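You operate a simulated robot arm through the tools that you are given. There is no shell and no other tool. Be economical: measure what you need, move in short steps, check, and stop when the job is done.

You are at the controls of a simulated two-armed robot. One attempt, no reset.

Task
Press the white button on the gauge stand three times. Take the white diffuser and leave it on the cage side of the long line bench. Take the orange diffuser and leave it in the tray marked done. Pull the door marked cloths open. The order is free.

It is judged by the outcome, as a careful person would: the job done as asked, and still so three seconds after it is handed in. It fails if anything else is knocked over, pushed out of place, dropped, spilled or broken. Flat cloth is picked up by pressing the open fingertips on it (5 to 10 N) and closing them slowly along it; thin cloth reads only 2 to 8 mm in the jaws.

Robot
Two 7-joint arms with two-finger parallel grippers on one trunk, on a base that drives. Base frame: it is fixed to the floor where the robot stands at the start and does not move with it; the origin is under the middle of the robot, x ahead of it, y to its left, z up. Lengths are in m, angles in rad, forces in N, time in s.
The left shoulder is at the start at [0.02, 0.17, 1.028], the right one opposite. With the tool pointing down near the work surface each hand reaches from about 0.1 to 0.56 m from the robot's upright axis, wherever it stands, measured 20 degrees to its own side. Places, roughly: cage side of the long line bench [1.1, 0.6, 0.6]; door marked cloths [-6.5, 7.1, 0.4]; orange diffuser (7x7x3 cm) [0.4, 0.4, 0.6]; tray marked done [2.25, 4.25, 0.5]; white button on the gauge stand [0.6, 0, 0.7]; white diffuser (7x7x3 cm) [0.5, 0.3, 0.6]. Payload 3.8 kg a hand.
Tool frame (each hand has its own): the origin (TCP) lies between the finger pads and is the grasp point; the fingertips stand 0.03 m ahead of it; z points along the fingers, y is the line along which they close. The gripper opens to 0.11 m. The fingers are 0.02 m wide and 0.01 m thick; the gripper's body (0.048 by 0.112 m) begins 0.055 m behind the TCP.
Orientation is that of the tool frame in the base frame, as [roll, pitch, yaw] about the fixed x, y, z axes, in that order (R = Rz(yaw) Ry(pitch) Rx(roll)). With the fingers straight down and closing along the base's y, the tool's x points along the base's -x, its y along +y and its z along -z.

Tools
- The arms move only by the tool play_rows. It takes "left_plan", "right_plan" or both (then of equal length, played together; a hand with none holds still); each is one flat list of numbers, 7 for each row, row after row: the shift along the tool's x, y, z in m, then the turn, a rotation vector about the tool's x, y, z in rad, then the finger opening in m, from 0 to 0.11. In form: [dx, dy, dz, wx, wy, wz, jaw, dx, dy, dz, wx, wy, wz, jaw, ...]. A call has 1 to 8 rows; each row is the pose to reach, as a shift and turn from the pose commanded when the call began, along the tool's axes at that moment. Rows are played at 5 a second. More than 0.05 m and 0.15 rad between two rows, or a gripper value outside its range, and nothing of the call is played. Where a pose cannot be reached the arm comes as near as it can. A force on the tool above 40 N (or 10 N above the force at the start of the call, whichever is more), or a blocked arm, ends the call early, and 0.2 s more pass. The fingers move at their own pace (about 0.072 m/s each) and stop on an object; they squeeze with about 33 N. The grip force told is the motor's: it shows also when the fingers shut on nothing. Time passes only in rows, and 0.2 s behind the last, so rows that repeat a pose let the fingers close. It gives the time, the measured TCP pose, the force on the tool (base axes), the opening and the grip force at its end, in the units of the frame above (readings bear some noise), with the torque about the TCP (base axes, N m) and any sound that the robot's microphone picked up.
- Cameras (640 x 400 px; columns grow to the right, rows downward): "scene" is now at [0.1031, 0.0262, 1.1759]; the picture's right is [0.31, -0.95, 0.00], its down [-0.57, -0.19, -0.80] and it looks along [0.76, 0.25, -0.60] (base axes); focal length 254 px, centre (320, 200). "left" rides on the left gripper at [0.072, -0.017, -0.103] in its tool frame; the picture's right is [0.23, 0.97, 0.00], its down [-0.76, 0.18, -0.62] and it looks along [-0.61, 0.14, 0.78] (tool axes); focal length 222 px, centre (320, 200). "right" rides on the right gripper at [0.072, 0.017, -0.103] in its tool frame; the picture's right is [-0.23, 0.97, 0.00], its down [-0.76, -0.18, -0.62] and it looks along [-0.61, -0.14, 0.78] (tool axes); focal length 222 px, centre (320, 200). There is no depth. A picture from a camera that has moved, and an enlarged one, comes with that camera's place and axes in the base frame and with its lens.
- get_image(camera): a new picture of that camera. No time passes.
- raise_lower(by): slides the trunk up (or, below 0, down) by that many m; the arms and the scene camera ride with it, the base frame stays. It gives what a move gives, with no picture.
- steer(legs): drives the robot by 1 to 6 legs, each [ahead, turn to the left] in m and rad, along the robot's own axes; the way and the turn of a leg run together, so that a leg with both is an arc; at most 1.5 m and 3.142 rad a leg. The arms and the cameras ride along, it lands a little off, and it stops where it bumps. It gives what a move gives.
- turn_head(pan, tilt): turns the head with the scene camera to pan (to the left, within 1.396 rad either way) and tilt (down, from -0.506 to 1.204), counted from straight ahead of the robot. It gives what a move gives.
- close_up(camera, box): a new picture of the part [left, top, right, bottom] of that camera's present view, enlarged. No time passes.
- sign_off(): hands the job in; it is judged then, once.

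Go step by step. Nothing tells you exact positions but the pictures and the camera data: compare them with the known pose of the tool, close in by small moves and look again before you grip or let go. The budget is 165 turns and 122 pictures, counting those below and the enlarged ones. Unless the task says otherwise, let go and move clear before handing in, and close with one line.

The tools are called after "Emit:" as name(argument=value, ...) on one line, values as JSON. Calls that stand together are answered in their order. play_rows: Moves the arms, as the interface text tells. Its arguments: {"type":"object","properties":{"left_plan":{"type":"array","items":{"type":"number"}},"right_plan":{"type":"array","items":{"type":"number"}}},"required":[]} The other tools are called the same way: raise_lower (by) slides the trunk up or down; steer (legs) drives the base; turn_head (pan, tilt) turns the head that bears the scene camera; get_image (camera) takes a picture; close_up (camera, box) takes an enlarged picture of a part of a camera's view; sign_off () hands the job in.

At the start:

```text
t: 0.0
left_ee_pos: [0.4299, 0.3605, 0.9783]
left_tool_rot: [3.141, -0.001, 3.141]
left_force: [0.4, -0.3, 0.1]
left_moment: [0.02, 0.0, 0.02]
left_gripper_width: 0.1101
left_grip_force: 0.0
right_ee_pos: [0.4856, -0.0215, 0.9913]
right_tool_rot: [-3.141, 0.0, -3.142]
right_force: [0.6, 0.5, 0.3]
right_moment: [-0.03, 0.01, 0.0]
right_gripper_width: 0.11
right_grip_force: 0.0
trunk travel left (down, up): [-0.125, 0.445]
robot x, y, heading: [0.002, -0.0012, -0.0]
head pan, tilt: [0.316, 0.641]
```

scene: 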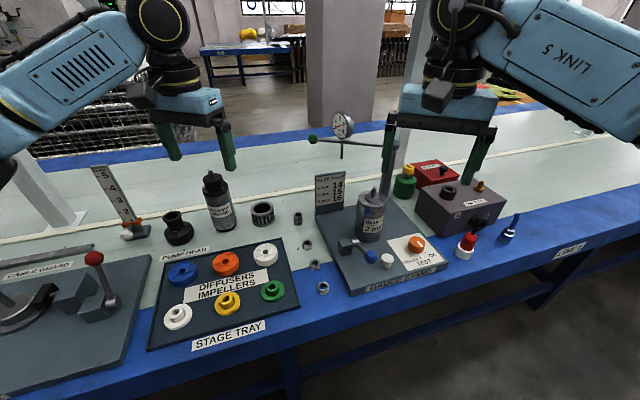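
right: 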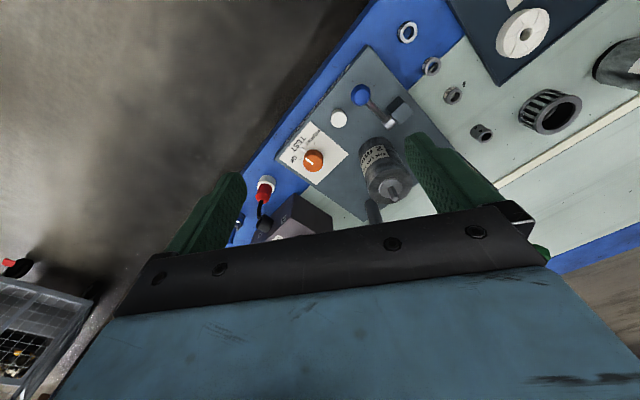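
left: 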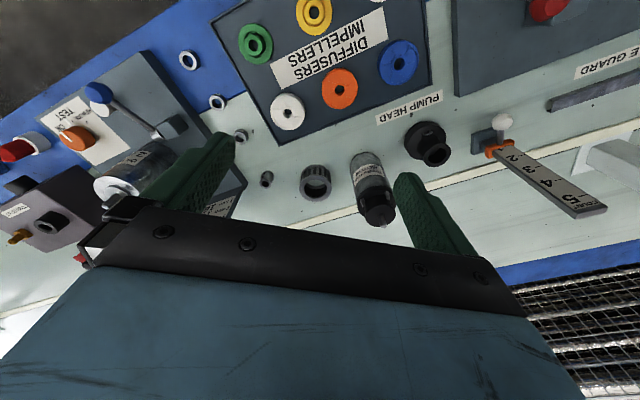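

I see the stage tray with two white parts; the upper row (blue, orange, white) looks to be the diffusers. I'll enlarge the tray and the gauge stand, and look towards the cage side.

Emit:
close_up(camera="scene", box=[140, 160, 460, 360])

Emit:
turn_head(pan=0.5, tilt=0.2)

Emit:
get_image(camera="scene")

```text
2.00 times, centred on (300, 260) of scene
camera zoom: at [0.1031, 0.0262, 1.1759], right [0.31, -0.95, 0.0], down [-0.57, -0.19, -0.8], along [0.76, 0.25, -0.6], focal length 507 px, centre (360, 80)
```

zoom: 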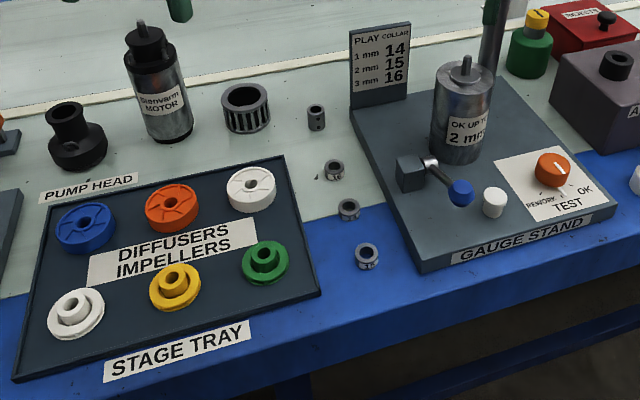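

```text
t: 0.9
left_ee_pos: [0.43, 0.3609, 0.9761]
left_tool_rot: [3.141, 0.001, 3.141]
left_force: [-0.3, 0.0, -1.0]
left_moment: [0.01, 0.01, 0.01]
left_gripper_width: 0.11
left_grip_force: 0.0
right_ee_pos: [0.4872, -0.0225, 0.9907]
right_tool_rot: [3.141, 0.001, -3.142]
right_force: [0.5, 1.0, 0.2]
right_moment: [0.02, 0.01, 0.0]
right_gripper_width: 0.1101
right_grip_force: 0.0
trunk travel left (down, up): [-0.125, 0.445]
robot x, y, heading: [-0.0018, 0.0006, -0.003]
head pan, tilt: [0.499, 0.201]
```

```text
117 pictures are left
camera scene: at [0.1021, 0.0437, 1.2162], right [0.48, -0.88, 0.0], down [-0.18, -0.1, -0.98], along [0.86, 0.47, -0.2], focal length 254 px, centre (320, 200)
```

scene: 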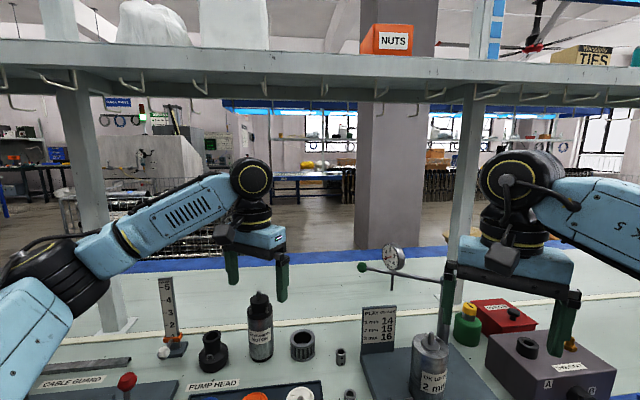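

The diffusers are the upper row (labelled so). Next I look round for the bench's ends and the cage.

Emit:
turn_head(pan=1.3, tilt=0.3)

Emit:
get_image(camera="scene")

Emit:
turn_head(pan=-0.9, tilt=0.3)

Emit:
get_image(camera="scene")

Emit:
turn_head(pan=0.0, tilt=0.85)

Emit:
get_image(camera="scene")

```text
t: 2.0
left_ee_pos: [0.4299, 0.361, 0.9775]
left_tool_rot: [3.141, 0.001, -3.141]
left_force: [0.8, 1.1, 0.3]
left_moment: [-0.01, 0.0, 0.02]
left_gripper_width: 0.1103
left_grip_force: 0.1
right_ee_pos: [0.4862, -0.0211, 0.9914]
right_tool_rot: [3.142, 0.001, -3.141]
right_force: [0.6, 0.5, 0.2]
right_moment: [-0.02, 0.0, -0.01]
right_gripper_width: 0.1099
right_grip_force: 0.1
trunk travel left (down, up): [-0.125, 0.445]
robot x, y, heading: [0.0014, 0.001, 0.002]
head pan, tilt: [1.3, 0.3]
```

```text
116 pictures are left
camera scene: at [0.0453, 0.0891, 1.207], right [0.96, -0.27, 0.0], down [-0.08, -0.28, -0.96], along [0.26, 0.92, -0.3], focal length 254 px, centre (320, 200)
```

scene: 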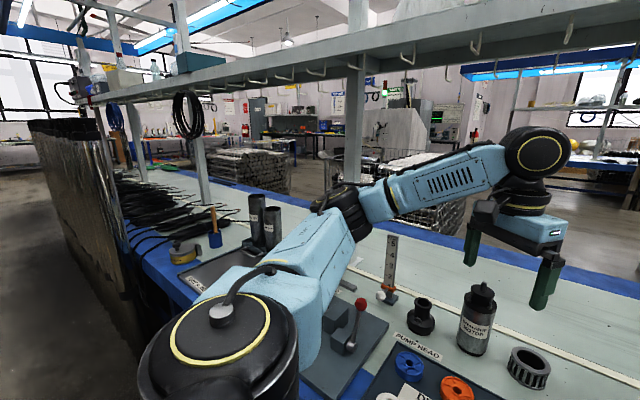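

```text
t: 4.1
left_ee_pos: [0.4298, 0.3603, 0.9776]
left_tool_rot: [-3.141, 0.001, 3.141]
left_force: [-0.7, 0.4, 0.3]
left_moment: [0.0, -0.01, -0.02]
left_gripper_width: 0.1098
left_grip_force: 0.0
right_ee_pos: [0.4868, -0.0214, 0.9911]
right_tool_rot: [-3.14, 0.0, -3.141]
right_force: [0.3, 0.9, -0.8]
right_moment: [0.0, 0.0, 0.0]
right_gripper_width: 0.1098
right_grip_force: 0.1
trunk travel left (down, up): [-0.125, 0.445]
robot x, y, heading: [0.002, -0.0018, 0.004]
head pan, tilt: [-0.901, 0.3]
```

```text
115 pictures are left
camera scene: at [0.0783, -0.074, 1.207], right [-0.78, -0.62, 0.0], down [-0.18, 0.23, -0.96], along [0.59, -0.75, -0.3], focal length 254 px, centre (320, 200)
```

scene: 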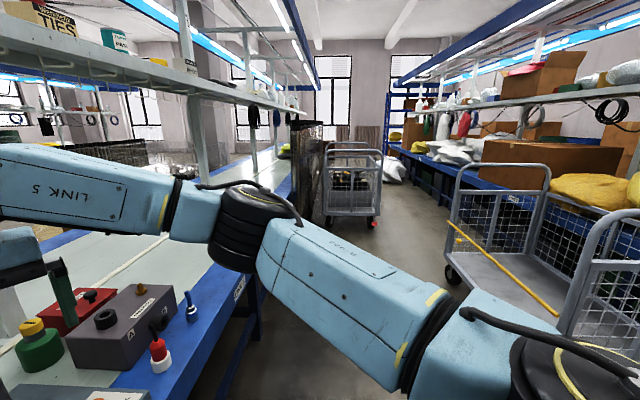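

```text
t: 5.3
left_ee_pos: [0.4298, 0.3601, 0.9778]
left_tool_rot: [-3.141, 0.001, -3.141]
left_force: [-0.7, 0.3, 0.9]
left_moment: [0.0, -0.01, 0.02]
left_gripper_width: 0.1102
left_grip_force: 0.1
right_ee_pos: [0.4858, -0.0215, 0.9906]
right_tool_rot: [3.141, 0.0, 3.141]
right_force: [0.4, -0.5, 0.4]
right_moment: [0.0, 0.02, -0.02]
right_gripper_width: 0.1099
right_grip_force: 0.0
trunk travel left (down, up): [-0.125, 0.445]
robot x, y, heading: [0.0009, 0.0042, -0.004]
head pan, tilt: [0.0, 0.85]
```

```text
114 pictures are left
camera scene: at [0.0985, -0.001, 1.1587], right [0.0, -1.0, 0.0], down [-0.75, 0.0, -0.66], along [0.66, 0.0, -0.75], focal length 254 px, centre (320, 200)
```

scene: 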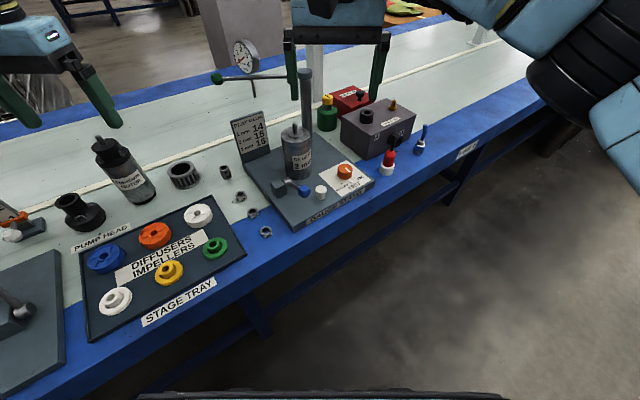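

The bench runs askew; I take the button to be near (0.56, 0.00, 0.67). I bring the closed right hand above it and check.

Emit:
play_rows(right_plan=[-0.02, 0.005, 0.03, 0, 0, 0, 0.05, -0.04, 0.01, 0.07, 0, 0, 0, 0, -0.06, 0.015, 0.115, 0, 0, 0, 0, -0.075, 0.02, 0.16, 0, 0, 0, 0, -0.075, 0.02, 0.205, 0, 0, 0, 0, -0.075, 0.02, 0.245, 0, 0, 0, 0, -0.075, 0.02, 0.245, 0, 0, 0, 0])

Emit:
get_image(camera="right")

Emit:
close_up(camera="scene", box=[220, 90, 420, 240])

```text
t: 6.9
left_ee_pos: [0.431, 0.3609, 0.9782]
left_tool_rot: [3.141, -0.002, 3.14]
left_force: [-0.2, -0.5, -0.1]
left_moment: [0.0, 0.01, -0.02]
left_gripper_width: 0.1101
left_grip_force: 0.1
right_ee_pos: [0.5596, -0.0001, 0.7469]
right_tool_rot: [-3.141, 0.0, -3.141]
right_force: [0.6, 0.6, 0.7]
right_moment: [-0.01, -0.04, -0.04]
right_gripper_width: 0.0002
right_grip_force: 33.2
trunk travel left (down, up): [-0.125, 0.445]
robot x, y, heading: [0.0024, 0.002, -0.001]
head pan, tilt: [0.0, 0.85]
```

```text
113 pictures are left
camera right: at [0.4891, 0.016, 0.8508], right [0.23, 0.97, 0.0], down [0.76, -0.18, 0.62], along [0.61, -0.14, -0.78], focal length 222 px, centre (320, 200)
```

right: 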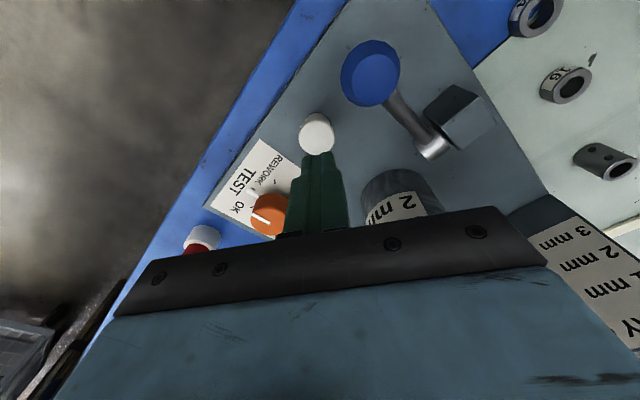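

```text
2.67 times, centred on (320, 165) of scene
camera zoom: at [0.0985, -0.0009, 1.1586], right [0.0, -1.0, 0.0], down [-0.75, 0.0, -0.66], along [0.66, 0.0, -0.75], focal length 676 px, centre (320, 293)
```

zoom: 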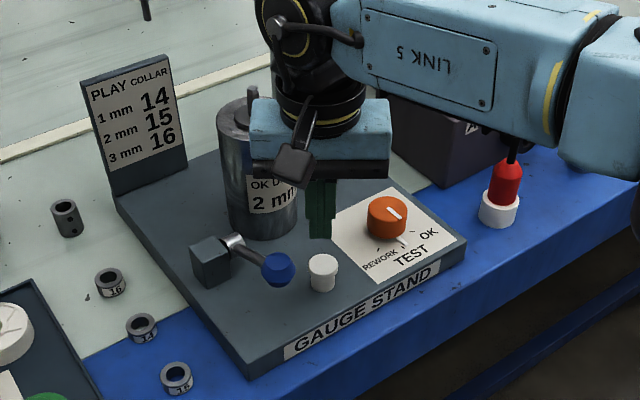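

The button's top is about (0.551, -0.002, 0.686) and the fingertips stand at 0.717. I line up and lower until contact.

Emit:
play_rows(right_plan=[0.009, -0.002, 0.01, 0, 0, 0, 0, 0.009, -0.002, 0.022, 0, 0, 0, 0, 0.009, -0.002, 0.026, 0, 0, 0, 0])

Emit:
get_image(camera="right")

Emit:
close_up(camera="scene", box=[270, 150, 370, 225])

```text
t: 7.7
left_ee_pos: [0.4303, 0.3613, 0.9767]
left_tool_rot: [3.14, 0.001, -3.141]
left_force: [-0.4, 1.0, -0.1]
left_moment: [-0.03, 0.02, 0.01]
left_gripper_width: 0.11
left_grip_force: 0.1
right_ee_pos: [0.5514, -0.0036, 0.7215]
right_tool_rot: [3.14, 0.001, -3.141]
right_force: [0.5, -0.6, -0.4]
right_moment: [0.04, 0.02, 0.0]
right_gripper_width: 0.0
right_grip_force: 32.9
trunk travel left (down, up): [-0.125, 0.445]
robot x, y, heading: [0.0011, 0.0013, 0.003]
head pan, tilt: [0.0, 0.85]
```

```text
111 pictures are left
camera right: at [0.4802, 0.0134, 0.8235], right [0.23, 0.97, 0.0], down [0.76, -0.18, 0.62], along [0.61, -0.14, -0.78], focal length 222 px, centre (320, 200)
```

right: 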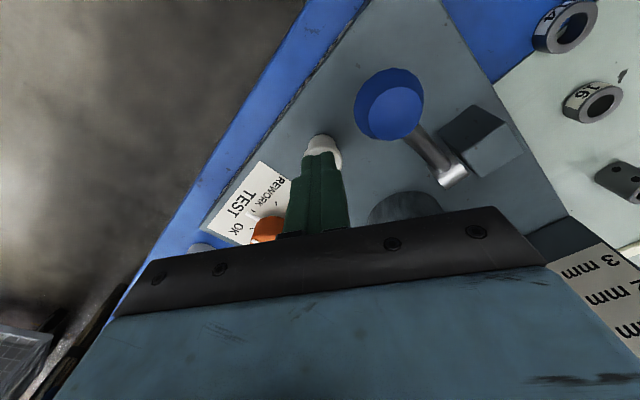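

```text
5.33 times, centred on (320, 188) of scene
camera zoom: at [0.0985, -0.0009, 1.1586], right [0.0, -1.0, 0.0], down [-0.75, 0.0, -0.66], along [0.66, 0.0, -0.75], focal length 1353 px, centre (320, 267)
```

zoom: 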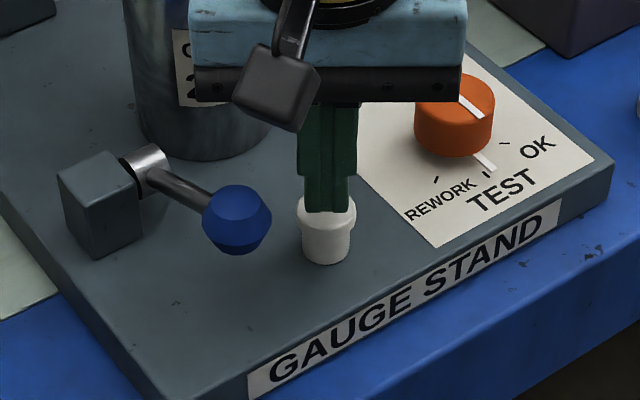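

The tip stands right over the button, a few mm above it. I press in small steps, watching the force and listening.

Emit:
play_rows(right_plan=[0, 0, 0.003, 0, 0, 0, 0, 0, 0, 0.006, 0, 0, 0, 0, 0, 0, 0.009, 0, 0, 0, 0])

```text
t: 8.5
left_ee_pos: [0.4315, 0.3605, 0.977]
left_tool_rot: [-3.141, 0.0, -3.142]
left_force: [0.3, -0.2, -0.5]
left_moment: [0.01, 0.0, -0.05]
left_gripper_width: 0.11
left_grip_force: 0.1
right_ee_pos: [0.5516, -0.0026, 0.7099]
right_tool_rot: [-3.141, -0.002, 3.141]
right_force: [0.3, -1.1, -0.3]
right_moment: [-0.01, 0.01, 0.0]
right_gripper_width: 0.0003
right_grip_force: 33.0
trunk travel left (down, up): [-0.125, 0.445]
robot x, y, heading: [-0.0016, -0.0025, -0.002]
head pan, tilt: [0.0, 0.85]
```

Emit:
play_rows(right_plan=[0, 0, 0.003, 0, 0, 0, 0, 0, 0, 0.006, 0, 0, 0, 0])

Emit:
close_up(camera="scene", box=[270, 150, 370, 225])

```text
t: 9.1
left_ee_pos: [0.4306, 0.3602, 0.9765]
left_tool_rot: [-3.141, -0.001, -3.141]
left_force: [-0.6, 0.1, -0.2]
left_moment: [0.0, -0.01, 0.03]
left_gripper_width: 0.11
left_grip_force: 0.1
right_ee_pos: [0.5523, -0.0035, 0.7057]
right_tool_rot: [3.141, 0.0, 3.14]
right_force: [-0.3, 0.6, 2.7]
right_moment: [0.02, 0.01, 0.0]
right_gripper_width: 0.0
right_grip_force: 33.0
trunk travel left (down, up): [-0.125, 0.445]
robot x, y, heading: [-0.0016, 0.0002, -0.004]
head pan, tilt: [0.0, 0.85]
```

```text
5.33 times, centred on (320, 188) of scene
camera zoom: at [0.0983, -0.0009, 1.1587], right [0.0, -1.0, 0.0], down [-0.75, 0.0, -0.66], along [0.66, 0.0, -0.75], focal length 1353 px, centre (320, 267)
```

zoom: 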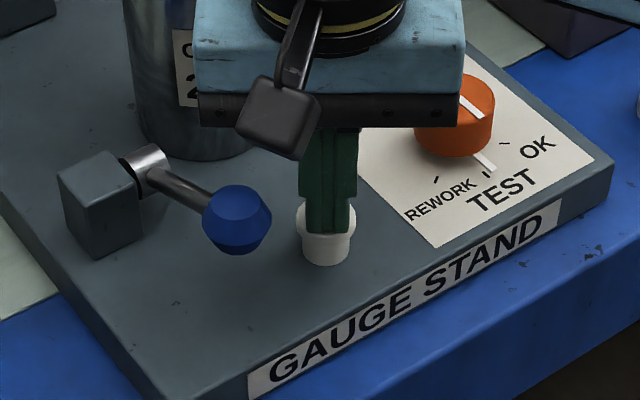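

Contact is made, about 2.7 N. I go on pressing.

Emit:
play_rows(right_plan=[0, 0, 0.002, 0, 0, 0, 0, 0, 0, 0.004, 0, 0, 0, 0])

```text
t: 9.7
left_ee_pos: [0.4299, 0.3605, 0.9772]
left_tool_rot: [3.141, 0.002, 3.141]
left_force: [0.7, 0.0, -0.4]
left_moment: [-0.03, -0.03, -0.01]
left_gripper_width: 0.1101
left_grip_force: 0.1
right_ee_pos: [0.5525, -0.0033, 0.7012]
right_tool_rot: [-3.141, 0.001, 3.141]
right_force: [-2.3, 1.5, 3.3]
right_moment: [0.02, 0.03, 0.01]
right_gripper_width: 0.0004
right_grip_force: 33.1
trunk travel left (down, up): [-0.125, 0.445]
robot x, y, heading: [-0.0002, -0.0033, -0.004]
head pan, tilt: [0.0, 0.85]
heard: click
```

It clicked: first press. Now I back off clear of the button and press again.

Emit:
play_rows(right_plan=[0, 0, -0.007, 0, 0, 0, 0, 0, 0, -0.014, 0, 0, 0, 0, 0, 0, -0.014, 0, 0, 0, 0])

Emit:
play_rows(right_plan=[0, 0, 0.006, 0, 0, 0, 0, 0, 0, 0.01, 0, 0, 0, 0, 0, 0, 0.012, 0, 0, 0, 0, 0, 0, 0.014, 0, 0, 0, 0])

```text
t: 10.5
left_ee_pos: [0.431, 0.3609, 0.9772]
left_tool_rot: [-3.141, 0.001, 3.141]
left_force: [-0.4, -0.2, 0.8]
left_moment: [-0.01, -0.02, 0.01]
left_gripper_width: 0.1098
left_grip_force: 0.1
right_ee_pos: [0.5519, -0.0045, 0.7139]
right_tool_rot: [3.141, 0.001, -3.142]
right_force: [0.5, -0.6, -0.3]
right_moment: [-0.01, -0.02, -0.01]
right_gripper_width: 0.0
right_grip_force: 33.3
trunk travel left (down, up): [-0.125, 0.445]
robot x, y, heading: [0.0007, 0.0029, -0.005]
head pan, tilt: [0.0, 0.85]
```

```text
t: 11.5
left_ee_pos: [0.43, 0.3607, 0.9774]
left_tool_rot: [-3.141, -0.001, 3.141]
left_force: [-0.6, -0.2, 0.5]
left_moment: [-0.01, -0.01, -0.01]
left_gripper_width: 0.1099
left_grip_force: 0.0
right_ee_pos: [0.5536, -0.0029, 0.7011]
right_tool_rot: [-3.141, 0.001, -3.142]
right_force: [-1.1, -0.6, 4.0]
right_moment: [-0.01, -0.05, -0.04]
right_gripper_width: 0.0
right_grip_force: 32.7
trunk travel left (down, up): [-0.125, 0.445]
robot x, y, heading: [-0.0007, 0.0001, 0.004]
head pan, tilt: [0.0, 0.85]
heard: click
```

Second click heard. Once more, then up and clear.

Emit:
play_rows(right_plan=[0, 0, -0.007, 0, 0, 0, 0, 0, 0, -0.014, 0, 0, 0, 0, 0, 0, -0.014, 0, 0, 0, 0])

Emit:
play_rows(right_plan=[0, 0, 0.006, 0, 0, 0, 0, 0, 0, 0.01, 0, 0, 0, 0, 0, 0, 0.012, 0, 0, 0, 0, 0, 0, 0.014, 0, 0, 0, 0])

```text
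t: 12.3
left_ee_pos: [0.4307, 0.3614, 0.9773]
left_tool_rot: [-3.141, 0.001, 3.14]
left_force: [-0.4, 0.4, 0.4]
left_moment: [-0.01, 0.0, 0.02]
left_gripper_width: 0.1101
left_grip_force: 0.1
right_ee_pos: [0.5541, -0.0033, 0.7149]
right_tool_rot: [-3.141, 0.001, 3.141]
right_force: [-0.1, 0.8, -0.4]
right_moment: [-0.02, -0.02, -0.02]
right_gripper_width: 0.0
right_grip_force: 33.0
trunk travel left (down, up): [-0.125, 0.445]
robot x, y, heading: [-0.005, -0.0024, 0.003]
head pan, tilt: [0.0, 0.85]
```

```text
t: 13.3
left_ee_pos: [0.4309, 0.3598, 0.9772]
left_tool_rot: [-3.142, 0.0, 3.14]
left_force: [0.0, -0.4, -0.1]
left_moment: [-0.01, 0.02, 0.01]
left_gripper_width: 0.1099
left_grip_force: 0.0
right_ee_pos: [0.5522, -0.0022, 0.7026]
right_tool_rot: [3.141, -0.001, -3.141]
right_force: [-0.3, 0.0, 3.4]
right_moment: [-0.02, 0.0, -0.01]
right_gripper_width: 0.0002
right_grip_force: 33.2
trunk travel left (down, up): [-0.125, 0.445]
robot x, y, heading: [0.0012, 0.0009, 0.001]
head pan, tilt: [0.0, 0.85]
heard: click
```

Three clicks are done. I lift the right hand clear, then turn the base to face the bench squarely and come closer.

Emit:
play_rows(right_plan=[0, 0, -0.04, 0, 0, 0, 0, 0, 0, -0.085, 0, 0, 0, 0, 0, 0, -0.13, 0, 0, 0, 0, 0.02, 0, -0.175, 0, 0, 0, 0.03, 0.04, 0, -0.22, 0, 0, 0, 0.06, 0.06, 0, -0.26, 0, 0, 0, 0.1, 0.07, -0.02, -0.29, 0, 0, 0, 0.11])

Emit:
steer(legs=[[0, 0.61]])

Emit:
turn_head(pan=0, tilt=0.85)

Emit:
get_image(camera="scene")

```text
t: 14.9
left_ee_pos: [0.4318, 0.3604, 0.9767]
left_tool_rot: [3.141, -0.001, 3.14]
left_force: [-0.6, -0.4, 0.5]
left_moment: [-0.02, 0.0, -0.03]
left_gripper_width: 0.1101
left_grip_force: 0.0
right_ee_pos: [0.4823, -0.024, 0.9908]
right_tool_rot: [3.141, -0.001, 3.141]
right_force: [0.5, 0.0, 0.0]
right_moment: [-0.04, 0.0, 0.02]
right_gripper_width: 0.1098
right_grip_force: 0.0
trunk travel left (down, up): [-0.125, 0.445]
robot x, y, heading: [-0.0013, 0.0047, -0.002]
head pan, tilt: [0.0, 0.85]
```

```text
t: 16.9
left_ee_pos: [0.1514, 0.5409, 0.9773]
left_tool_rot: [3.14, -0.001, -2.544]
left_force: [-0.2, -0.3, 0.5]
left_moment: [-0.01, -0.04, 0.03]
left_gripper_width: 0.11
left_grip_force: 0.1
right_ee_pos: [0.4103, 0.2529, 0.9897]
right_tool_rot: [-3.141, 0.0, -2.544]
right_force: [-1.2, -0.6, 0.9]
right_moment: [-0.02, 0.0, 0.0]
right_gripper_width: 0.1101
right_grip_force: 0.0
trunk travel left (down, up): [-0.125, 0.445]
robot x, y, heading: [-0.0049, 0.0024, 0.593]
head pan, tilt: [0.0, 0.85]
```

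```text
t: 17.5
left_ee_pos: [0.1522, 0.54, 0.9765]
left_tool_rot: [3.14, -0.001, -2.542]
left_force: [0.1, -1.0, 0.0]
left_moment: [0.0, 0.02, -0.05]
left_gripper_width: 0.1102
left_grip_force: 0.1
right_ee_pos: [0.4119, 0.2523, 0.9893]
right_tool_rot: [3.141, -0.001, -2.541]
right_force: [0.8, -0.5, 0.4]
right_moment: [0.0, -0.01, 0.01]
right_gripper_width: 0.1098
right_grip_force: 0.1
trunk travel left (down, up): [-0.125, 0.445]
robot x, y, heading: [-0.0004, -0.0007, 0.598]
head pan, tilt: [0.0, 0.85]
```

```text
108 pictures are left
camera scene: at [0.0812, 0.055, 1.1586], right [0.56, -0.83, 0.0], down [-0.62, -0.42, -0.66], along [0.55, 0.37, -0.75], focal length 254 px, centre (320, 200)
```

scene: 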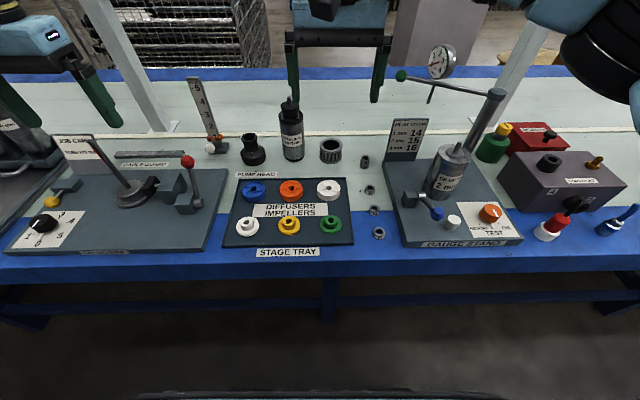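

Now square to the bench; the white diffuser lies about 0.63 m ahead. I drive 0.12 m closer and look from both hands.

Emit:
steer(legs=[[0.12, 0.0]])

Emit:
get_image(camera="scene")

Emit:
get_image(camera="right")

Emit:
get_image(camera="left")

```text
t: 18.8
left_ee_pos: [0.2529, 0.6079, 0.978]
left_tool_rot: [-3.141, 0.0, -2.546]
left_force: [0.5, 0.0, -0.4]
left_moment: [0.01, 0.01, -0.03]
left_gripper_width: 0.1099
left_grip_force: 0.1
right_ee_pos: [0.5121, 0.3195, 0.9897]
right_tool_rot: [3.14, 0.001, -2.544]
right_force: [0.6, 0.7, 1.2]
right_moment: [-0.04, -0.03, -0.02]
right_gripper_width: 0.1101
right_grip_force: 0.1
trunk travel left (down, up): [-0.125, 0.445]
robot x, y, heading: [0.0985, 0.0656, 0.595]
head pan, tilt: [0.0, 0.85]
```

```text
107 pictures are left
camera scene: at [0.1812, 0.1229, 1.1585], right [0.56, -0.83, 0.0], down [-0.62, -0.42, -0.66], along [0.55, 0.37, -0.75], focal length 254 px, centre (320, 200)
```

scene: 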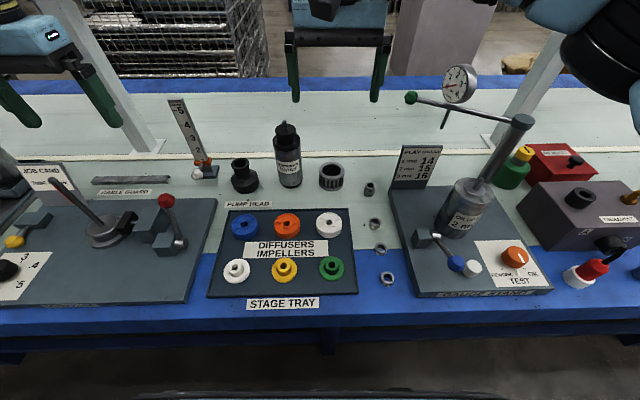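

```text
106 pictures are left
camera right: at [0.4441, 0.2926, 1.0928], right [-0.36, 0.93, 0.0], down [0.73, 0.28, 0.62], along [0.58, 0.22, -0.78], focal length 222 px, centre (320, 200)
```

right: 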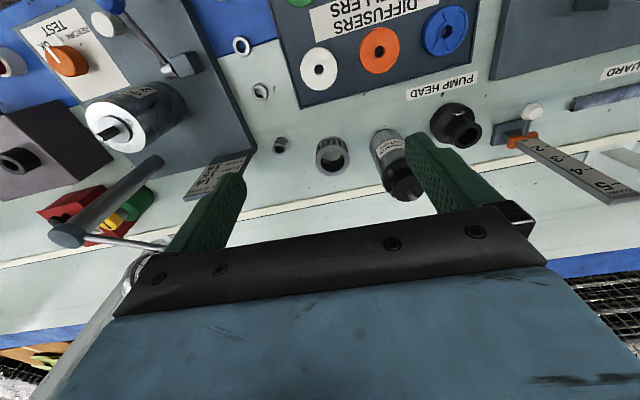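

```text
105 pictures are left
camera left: at [0.2039, 0.5527, 1.0798], right [-0.73, 0.68, 0.0], down [0.53, 0.57, 0.62], along [0.42, 0.46, -0.78], focal length 222 px, centre (320, 200)
```

left: 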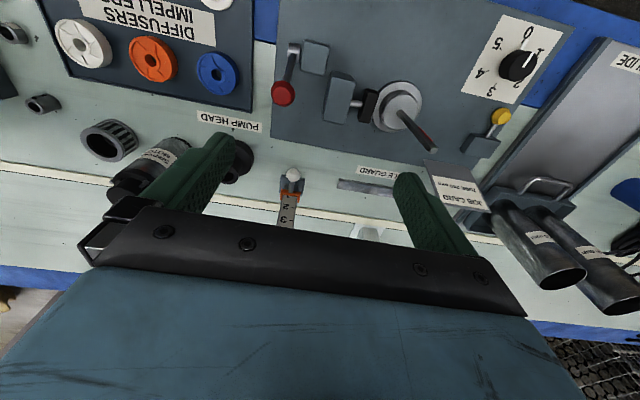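

By triangulation: white top centre ≈ (0.502, 0.313, 0.645), orange ≈ (0.445, 0.400, 0.645). I lower the right hand over the white one.

Emit:
play_rows(right_plan=[0.012, 0, 0.045, 0, 0, 0, 0.095, 0.012, 0, 0.09, 0, 0, 0, 0.095, 0.012, 0, 0.135, 0, 0, 0, 0.095, 0.012, 0, 0.18, 0, 0, 0, 0.095, 0.012, 0, 0.225, 0, 0, 0, 0.095, 0.012, 0, 0.265, 0, 0, 0, 0.095, 0.012, 0, 0.265, 0, 0, 0, 0.095])

Emit:
get_image(camera="right")

Emit:
close_up(camera="scene", box=[200, 140, 440, 320])

```text
t: 20.4
left_ee_pos: [0.2534, 0.6078, 0.9776]
left_tool_rot: [-3.141, 0.001, -2.545]
left_force: [1.1, -0.1, -0.7]
left_moment: [0.01, 0.01, 0.02]
left_gripper_width: 0.1099
left_grip_force: 0.1
right_ee_pos: [0.5026, 0.3111, 0.7243]
right_tool_rot: [-3.141, 0.001, -2.544]
right_force: [-0.7, -1.3, -0.1]
right_moment: [0.0, 0.03, 0.04]
right_gripper_width: 0.0949
right_grip_force: 0.0
trunk travel left (down, up): [-0.125, 0.445]
robot x, y, heading: [0.0987, 0.0687, 0.6]
head pan, tilt: [0.0, 0.85]
```

```text
104 pictures are left
camera right: at [0.4348, 0.2843, 0.8278], right [-0.36, 0.93, 0.0], down [0.73, 0.28, 0.62], along [0.58, 0.22, -0.78], focal length 222 px, centre (320, 200)
```

right: 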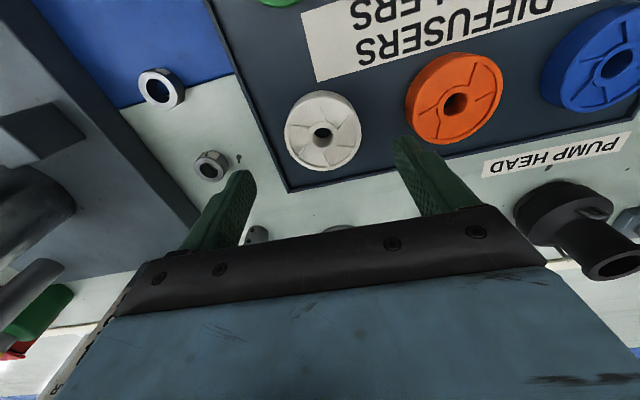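

```text
2.22 times, centred on (320, 230) of scene
camera zoom: at [0.1806, 0.1224, 1.1586], right [0.56, -0.83, 0.0], down [-0.62, -0.42, -0.66], along [0.55, 0.37, -0.75], focal length 564 px, centre (320, 133)
```

zoom: 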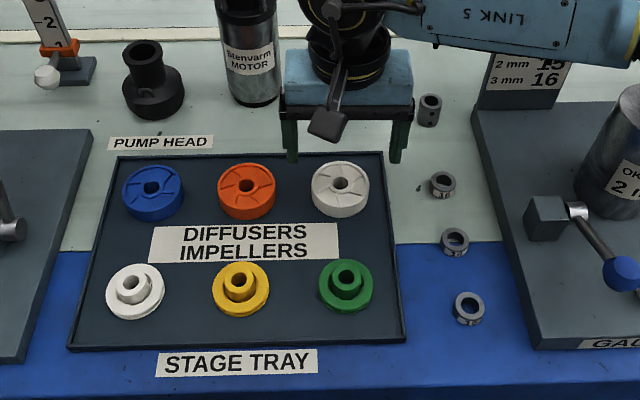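

The white diffuser sits under the right hand to within a few mm. I go down 3 cm more and check again.

Emit:
play_rows(right_plan=[0, 0.002, 0.02, 0, 0, 0, 0.095, 0, 0.002, 0.035, 0, 0, 0, 0.095, 0, 0.002, 0.035, 0, 0, 0, 0.095])

Emit:
get_image(camera="right")

Emit:
close_up(camera="scene", box=[260, 170, 400, 275])

```text
t: 21.2
left_ee_pos: [0.2528, 0.6071, 0.9784]
left_tool_rot: [3.139, -0.002, -2.546]
left_force: [0.5, -0.4, -0.3]
left_moment: [0.03, -0.01, 0.03]
left_gripper_width: 0.11
left_grip_force: 0.0
right_ee_pos: [0.5019, 0.3137, 0.6907]
right_tool_rot: [3.14, 0.001, -2.544]
right_force: [-0.3, -0.2, -0.2]
right_moment: [0.0, 0.02, -0.02]
right_gripper_width: 0.0952
right_grip_force: 0.0
trunk travel left (down, up): [-0.125, 0.445]
robot x, y, heading: [0.0981, 0.0665, 0.602]
head pan, tilt: [0.0, 0.85]
```

```text
102 pictures are left
camera right: at [0.4329, 0.2868, 0.7936], right [-0.36, 0.93, 0.0], down [0.73, 0.28, 0.62], along [0.58, 0.22, -0.78], focal length 222 px, centre (320, 200)
```

right: 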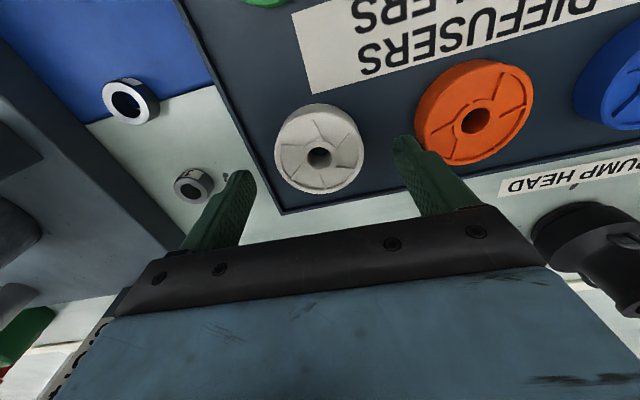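

```text
3.81 times, centred on (330, 222) of scene
camera zoom: at [0.1806, 0.1224, 1.1586], right [0.56, -0.83, 0.0], down [-0.62, -0.42, -0.66], along [0.55, 0.37, -0.75], focal length 966 px, centre (282, 114)
```

zoom: 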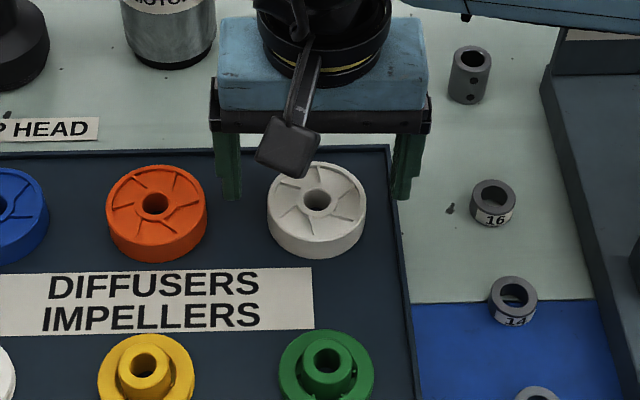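

The disc measures about 6.3 cm across with top at z ≈ 0.649, and is centred between the fingers. I go down and close.

Emit:
play_rows(right_plan=[0.003, 0, 0.015, 0, 0, 0, 0.095, 0.003, 0, 0.03, 0, 0, 0, 0.095, 0.003, 0, 0.034, 0, 0, 0, 0.095, 0.003, 0, 0.034, 0, 0, 0, 0.06, 0.003, 0, 0.034, 0, 0, 0, 0.04, 0.003, 0, 0.034, 0, 0, 0, 0.04])

Emit:
get_image(camera="right")

```text
t: 22.6
left_ee_pos: [0.252, 0.6073, 0.978]
left_tool_rot: [-3.141, 0.001, -2.544]
left_force: [-0.2, 0.3, 0.3]
left_moment: [0.02, 0.03, -0.01]
left_gripper_width: 0.11
left_grip_force: 0.1
right_ee_pos: [0.5002, 0.3137, 0.6578]
right_tool_rot: [3.141, 0.004, -2.545]
right_force: [6.3, -4.6, 31.5]
right_moment: [-0.76, -0.26, 0.15]
right_gripper_width: 0.0623
right_grip_force: 33.2
trunk travel left (down, up): [-0.125, 0.445]
robot x, y, heading: [0.099, 0.069, 0.594]
head pan, tilt: [0.0, 0.85]
```

```text
100 pictures are left
camera right: at [0.4308, 0.2846, 0.761], right [-0.36, 0.93, 0.0], down [0.73, 0.28, 0.63], along [0.59, 0.23, -0.78], focal length 222 px, centre (320, 200)
```

right: 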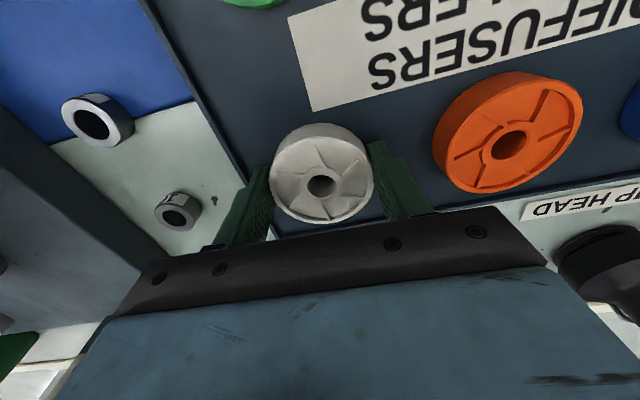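

Gripped at 62 mm; the right fingertip presses lightly on the tray, so I lift straight up now.

Emit:
play_rows(right_plan=[0, 0, -0.01, 0, 0, 0, 0.04, 0, 0, -0.03, 0, 0, 0, 0.04, 0, 0, -0.06, 0, 0, 0, 0.04, 0, 0, -0.1, 0, 0, 0, 0.04, 0, 0, -0.145, 0, 0, 0, 0.04, 0.03, -0.03, -0.18, 0, 0, 0, 0.04])

Emit:
get_image(camera="scene")

```text
refused: row 6 steps farther than a row can; nothing moved
```

```text
99 pictures are left
camera scene: at [0.1796, 0.1212, 1.159], right [0.56, -0.83, 0.0], down [-0.62, -0.42, -0.66], along [0.55, 0.37, -0.75], focal length 254 px, centre (320, 200)
```

scene: 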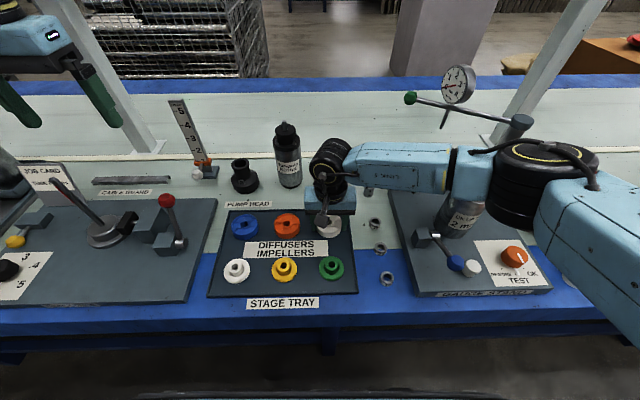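

Lifting straight up with shorter steps.

Emit:
play_rows(right_plan=[0, 0, -0.01, 0, 0, 0, 0.04, 0, 0, -0.03, 0, 0, 0, 0.04, 0, 0, -0.07, 0, 0, 0, 0.04, 0, 0, -0.115, 0, 0, 0, 0.04, 0, 0, -0.16, 0, 0, 0, 0.04, 0, 0, -0.205, 0, 0, 0, 0.04, 0, 0, -0.25, 0, 0, 0, 0.04, 0, 0, -0.295, 0, 0, 0, 0.04])

Emit:
get_image(camera="scene")

Emit:
get_image(camera="right")

```text
t: 24.4
left_ee_pos: [0.2526, 0.6073, 0.9763]
left_tool_rot: [3.139, 0.002, -2.543]
left_force: [0.9, -0.2, 0.6]
left_moment: [-0.01, -0.02, 0.01]
left_gripper_width: 0.1099
left_grip_force: 0.0
right_ee_pos: [0.497, 0.3121, 0.9518]
right_tool_rot: [3.141, 0.0, -2.547]
right_force: [0.3, 0.0, -0.5]
right_moment: [-0.01, 0.02, 0.0]
right_gripper_width: 0.0618
right_grip_force: 33.2
trunk travel left (down, up): [-0.125, 0.445]
robot x, y, heading: [0.0985, 0.066, 0.598]
head pan, tilt: [0.0, 0.85]
```

```text
98 pictures are left
camera scene: at [0.1804, 0.1224, 1.1586], right [0.56, -0.83, 0.0], down [-0.62, -0.42, -0.66], along [0.55, 0.37, -0.75], focal length 254 px, centre (320, 200)
```

scene: 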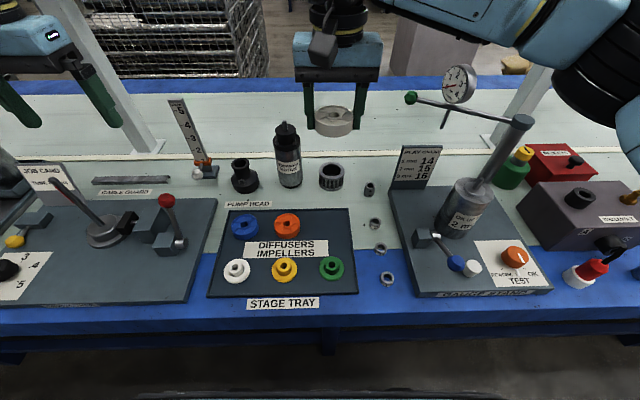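

```text
97 pictures are left
camera right: at [0.4293, 0.2841, 1.055], right [-0.36, 0.93, 0.0], down [0.73, 0.28, 0.62], along [0.58, 0.22, -0.78], focal length 222 px, centre (320, 200)
```

right: 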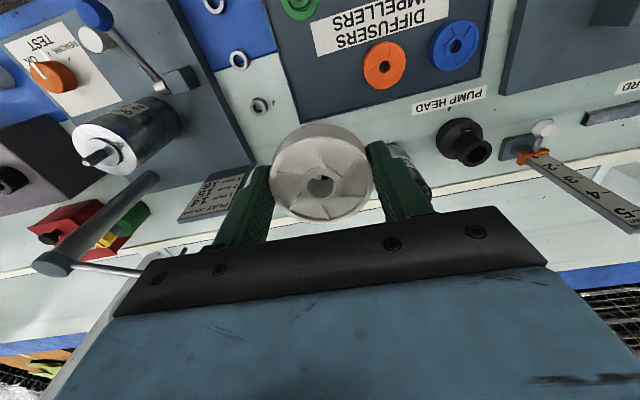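

White is held and the tray is undisturbed. I shift the right hand aside while the left hand comes over the orange diffuser.

Emit:
play_rows(right_plan=[0.02, -0.03, 0, 0, 0, 0, 0.04, 0.04, -0.06, 0, 0, 0, 0, 0.04, 0.06, -0.09, 0, 0, 0, 0, 0.04, 0.08, -0.12, 0, 0, 0, 0, 0.04, 0.1, -0.15, 0, 0, 0, 0, 0.04, 0.1, -0.15, 0, 0, 0, 0, 0.04, 0.1, -0.15, 0, 0, 0, 0, 0.04, 0.1, -0.15, 0, 0, 0, 0, 0.04], left_plan=[0, 0, 0, 0, 0, 0, 0.095, -0.006, -0.04, 0, 0, 0, 0, 0.095, -0.014, -0.08, 0, 0, 0, 0, 0.095, -0.02, -0.12, 0, 0, 0, 0, 0.095, -0.026, -0.16, 0, 0, 0, 0, 0.095, -0.032, -0.2, 0, 0, 0, 0, 0.095, -0.038, -0.24, 0, 0, 0, 0, 0.095, -0.042, -0.279, 0, 0, 0, 0, 0.095])

Emit:
play_rows(left_plan=[0, 0, 0.045, 0, 0, 0, 0.095, 0, 0, 0.09, 0, 0, 0, 0.095, 0, 0, 0.135, 0, 0, 0, 0.095, 0, 0, 0.18, 0, 0, 0, 0.095, 0, 0, 0.22, 0, 0, 0, 0.095, 0, 0, 0.25, 0, 0, 0, 0.095, 0, 0, 0.25, 0, 0, 0, 0.095])

Emit:
get_image(camera="left")

Emit:
get_image(camera="scene")

```text
t: 26.2
left_ee_pos: [0.4469, 0.3985, 0.9789]
left_tool_rot: [-3.14, 0.0, -2.544]
left_force: [-0.9, 0.4, 0.2]
left_moment: [0.0, -0.02, 0.01]
left_gripper_width: 0.095
left_grip_force: 0.1
right_ee_pos: [0.5006, 0.1332, 0.9515]
right_tool_rot: [-3.141, 0.0, -2.545]
right_force: [-0.4, -0.3, -0.6]
right_moment: [0.03, 0.0, -0.03]
right_gripper_width: 0.0624
right_grip_force: 32.9
trunk travel left (down, up): [-0.125, 0.445]
robot x, y, heading: [0.1022, 0.0674, 0.599]
head pan, tilt: [0.0, 0.85]
```

```text
t: 27.8
left_ee_pos: [0.445, 0.3987, 0.7298]
left_tool_rot: [-3.141, 0.003, -2.546]
left_force: [0.9, 0.5, 0.3]
left_moment: [0.0, -0.04, 0.0]
left_gripper_width: 0.0949
left_grip_force: 0.0
right_ee_pos: [0.4999, 0.1333, 0.9526]
right_tool_rot: [-3.141, 0.0, -2.546]
right_force: [-0.1, -0.5, -0.3]
right_moment: [0.0, -0.03, 0.02]
right_gripper_width: 0.062
right_grip_force: 32.6
trunk travel left (down, up): [-0.125, 0.445]
robot x, y, heading: [0.0975, 0.0688, 0.602]
head pan, tilt: [0.0, 0.85]
```

```text
96 pictures are left
camera left: at [0.3956, 0.3434, 0.8326], right [-0.74, 0.68, 0.0], down [0.53, 0.57, 0.62], along [0.42, 0.46, -0.78], focal length 222 px, centre (320, 200)
```

left: 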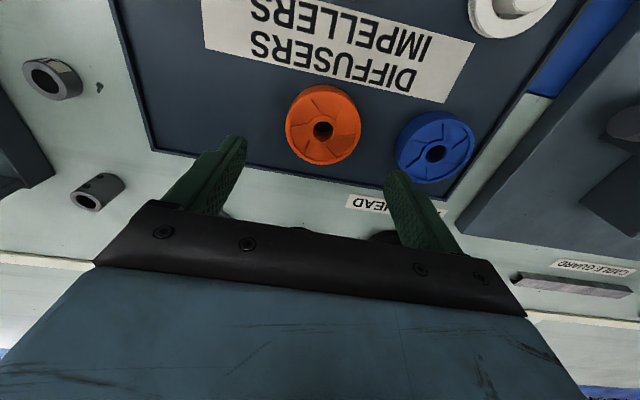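

```text
95 pictures are left
camera scene: at [0.1806, 0.1224, 1.1586], right [0.56, -0.83, 0.0], down [-0.62, -0.42, -0.66], along [0.55, 0.37, -0.75], focal length 254 px, centre (320, 200)
```

scene: 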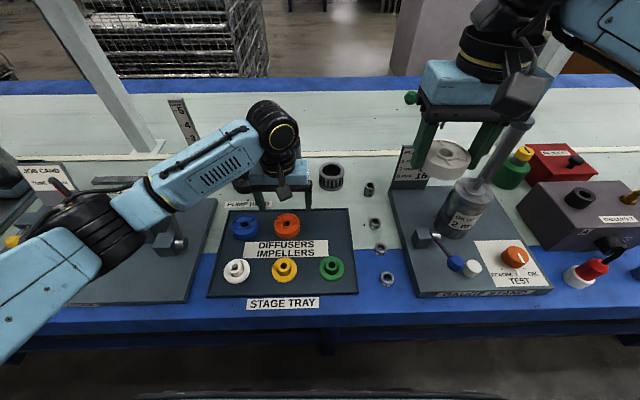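

The orange disc is centred, but the left elbow hangs near the red-knobbed lever. I raise the trunk first so that the elbow stays high, then look.

Emit:
raise_lower(by=0.13)

Emit:
play_rows(left_plan=[0, 0, 0.04, 0, 0, 0, 0.095, 0, 0, 0.08, 0, 0, 0, 0.095, 0, 0, 0.13, 0, 0, 0, 0.095, 0, 0, 0.165, 0, 0, 0, 0.095, 0, 0, 0.165, 0, 0, 0, 0.095])

Emit:
get_image(camera="left")

Emit:
get_image(camera="scene")

```text
t: 29.4
left_ee_pos: [0.4452, 0.3999, 0.8602]
left_tool_rot: [-3.141, 0.001, -2.545]
left_force: [-0.4, -0.2, -0.9]
left_moment: [0.0, 0.0, 0.04]
left_gripper_width: 0.0948
left_grip_force: 0.0
right_ee_pos: [0.5011, 0.1344, 1.0812]
right_tool_rot: [-3.142, 0.002, -2.546]
right_force: [0.2, -0.2, -0.5]
right_moment: [0.0, 0.03, 0.03]
right_gripper_width: 0.0619
right_grip_force: 33.4
trunk travel left (down, up): [-0.255, 0.315]
robot x, y, heading: [0.1004, 0.0688, 0.599]
head pan, tilt: [0.0, 0.85]
```

```text
t: 30.6
left_ee_pos: [0.4436, 0.3979, 0.6957]
left_tool_rot: [3.141, 0.0, -2.544]
left_force: [0.0, 0.1, 0.0]
left_moment: [0.04, -0.01, -0.01]
left_gripper_width: 0.0948
left_grip_force: 0.1
right_ee_pos: [0.4999, 0.1339, 1.0809]
right_tool_rot: [3.141, 0.0, -2.544]
right_force: [-0.5, -0.4, -0.5]
right_moment: [0.0, 0.01, -0.01]
right_gripper_width: 0.0618
right_grip_force: 32.5
trunk travel left (down, up): [-0.255, 0.315]
robot x, y, heading: [0.1009, 0.0682, 0.593]
head pan, tilt: [0.0, 0.85]
```

```text
94 pictures are left
camera left: at [0.3939, 0.342, 0.7981], right [-0.73, 0.68, 0.0], down [0.53, 0.57, 0.62], along [0.42, 0.46, -0.78], focal length 222 px, centre (320, 200)
```

left: 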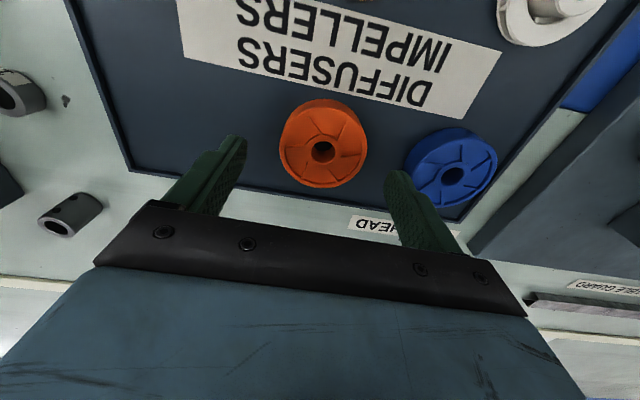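

```text
93 pictures are left
camera scene: at [0.1806, 0.1224, 1.2886], right [0.56, -0.83, 0.0], down [-0.62, -0.42, -0.66], along [0.55, 0.37, -0.75], focal length 254 px, centre (320, 200)
```

scene: 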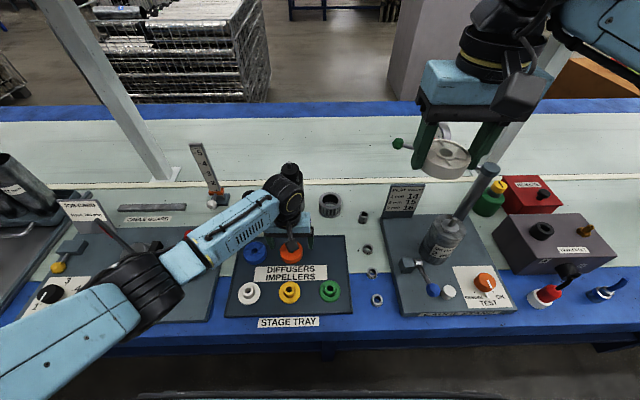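

Elbow clearance is good now and the disc is centred to within 5 mm. I go down and grip the orange one.

Emit:
play_rows(left_plan=[0.005, 0, 0.015, 0, 0, 0, 0.095, 0.005, 0, 0.028, 0, 0, 0, 0.095, 0.005, 0, 0.035, 0, 0, 0, 0.095, 0.005, 0, 0.035, 0, 0, 0, 0.06, 0.005, 0, 0.035, 0, 0, 0, 0.04, 0.005, 0, 0.035, 0, 0, 0, 0.04])

Emit:
get_image(camera="left")

```text
t: 31.9
left_ee_pos: [0.4403, 0.3961, 0.6601]
left_tool_rot: [-3.141, 0.002, -2.545]
left_force: [0.3, -0.3, 0.2]
left_moment: [-0.03, 0.0, -0.05]
left_gripper_width: 0.0632
left_grip_force: 32.7
right_ee_pos: [0.5, 0.1329, 1.0813]
right_tool_rot: [3.142, 0.0, -2.544]
right_force: [-0.4, 0.0, -0.8]
right_moment: [0.0, 0.02, -0.02]
right_gripper_width: 0.0618
right_grip_force: 33.3
trunk travel left (down, up): [-0.255, 0.315]
robot x, y, heading: [0.0984, 0.0685, 0.595]
head pan, tilt: [0.0, 0.85]
```

```text
92 pictures are left
camera left: at [0.3903, 0.3414, 0.7632], right [-0.73, 0.68, 0.0], down [0.53, 0.57, 0.62], along [0.42, 0.46, -0.78], focal length 222 px, centre (320, 200)
```

left: 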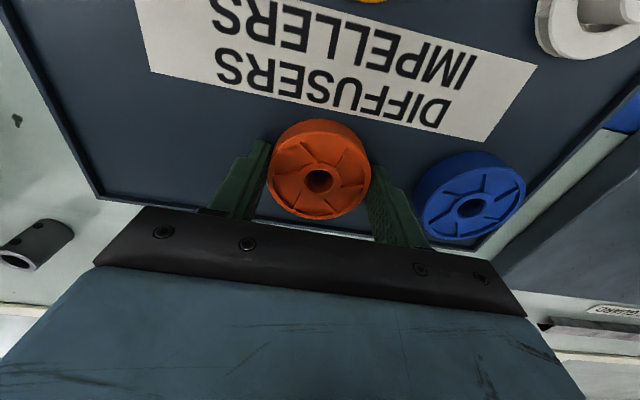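

Orange is gripped (63 mm). I lift it straight up, pull both hands in and look at the tray and around.

Emit:
play_rows(left_plan=[0, 0, -0.02, 0, 0, 0, 0.04, 0, 0, -0.06, 0, 0, 0, 0.04, 0, 0, -0.105, 0, 0, 0, 0.04, 0, 0, -0.15, 0, 0, 0, 0.04, 0, 0, -0.195, 0, 0, 0, 0.04, 0, 0, -0.24, 0, 0, 0, 0.04, 0, 0, -0.285, 0, 0, 0, 0.04, 0, 0, -0.33, 0, 0, 0, 0.04])

Emit:
play_rows(left_plan=[0.03, 0.02, -0.02, 0, 0, 0, 0.04, 0.06, 0.04, -0.04, 0, 0, 0, 0.04, 0.09, 0.06, -0.06, 0, 0, 0, 0.04, 0.12, 0.08, -0.06, 0, 0, 0, 0.04, 0.15, 0.1, -0.06, 0, 0, 0, 0.04, 0.18, 0.1, -0.06, 0, 0, 0, 0.04, 0.2, 0.1, -0.06, 0, 0, 0, 0.04], right_plan=[0.02, 0, 0, 0, 0, 0, 0.04, 0.04, 0, 0, 0, 0, 0, 0.04, 0.06, 0, 0, 0, 0, 0, 0.04, 0.07, 0, 0, 0, 0, 0, 0.04, 0.08, 0, 0, 0, 0, 0, 0.04, 0.09, 0, 0, 0, 0, 0, 0.04, 0.1, 0, 0, 0, 0, 0, 0.04])

Emit:
get_image(camera="scene")

```text
t: 33.8
left_ee_pos: [0.4448, 0.3946, 0.9911]
left_tool_rot: [3.14, 0.0, -2.545]
left_force: [0.8, 0.0, -0.9]
left_moment: [0.01, 0.01, -0.01]
left_gripper_width: 0.063
left_grip_force: 32.9
right_ee_pos: [0.5002, 0.1348, 1.0813]
right_tool_rot: [-3.141, -0.001, -2.545]
right_force: [0.1, 1.1, 0.4]
right_moment: [0.0, 0.01, -0.02]
right_gripper_width: 0.0621
right_grip_force: 33.1
trunk travel left (down, up): [-0.255, 0.315]
robot x, y, heading: [0.0942, 0.0655, 0.597]
head pan, tilt: [0.0, 0.85]
```

```text
t: 35.4
left_ee_pos: [0.2194, 0.3645, 1.0497]
left_tool_rot: [-3.14, 0.001, -2.544]
left_force: [-0.2, 0.4, -0.8]
left_moment: [0.02, 0.0, -0.02]
left_gripper_width: 0.0629
left_grip_force: 32.9
right_ee_pos: [0.4153, 0.0786, 1.0813]
right_tool_rot: [3.141, -0.002, -2.546]
right_force: [-0.5, 0.4, -0.5]
right_moment: [-0.01, 0.0, 0.02]
right_gripper_width: 0.062
right_grip_force: 33.3
trunk travel left (down, up): [-0.255, 0.315]
robot x, y, heading: [0.0996, 0.0672, 0.596]
head pan, tilt: [0.0, 0.85]
```

```text
91 pictures are left
camera scene: at [0.1804, 0.1223, 1.2886], right [0.56, -0.83, 0.0], down [-0.62, -0.42, -0.66], along [0.55, 0.37, -0.75], focal length 254 px, centre (320, 200)
```

scene: 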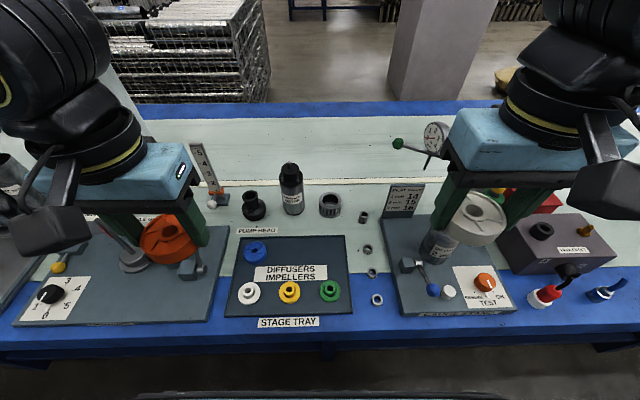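

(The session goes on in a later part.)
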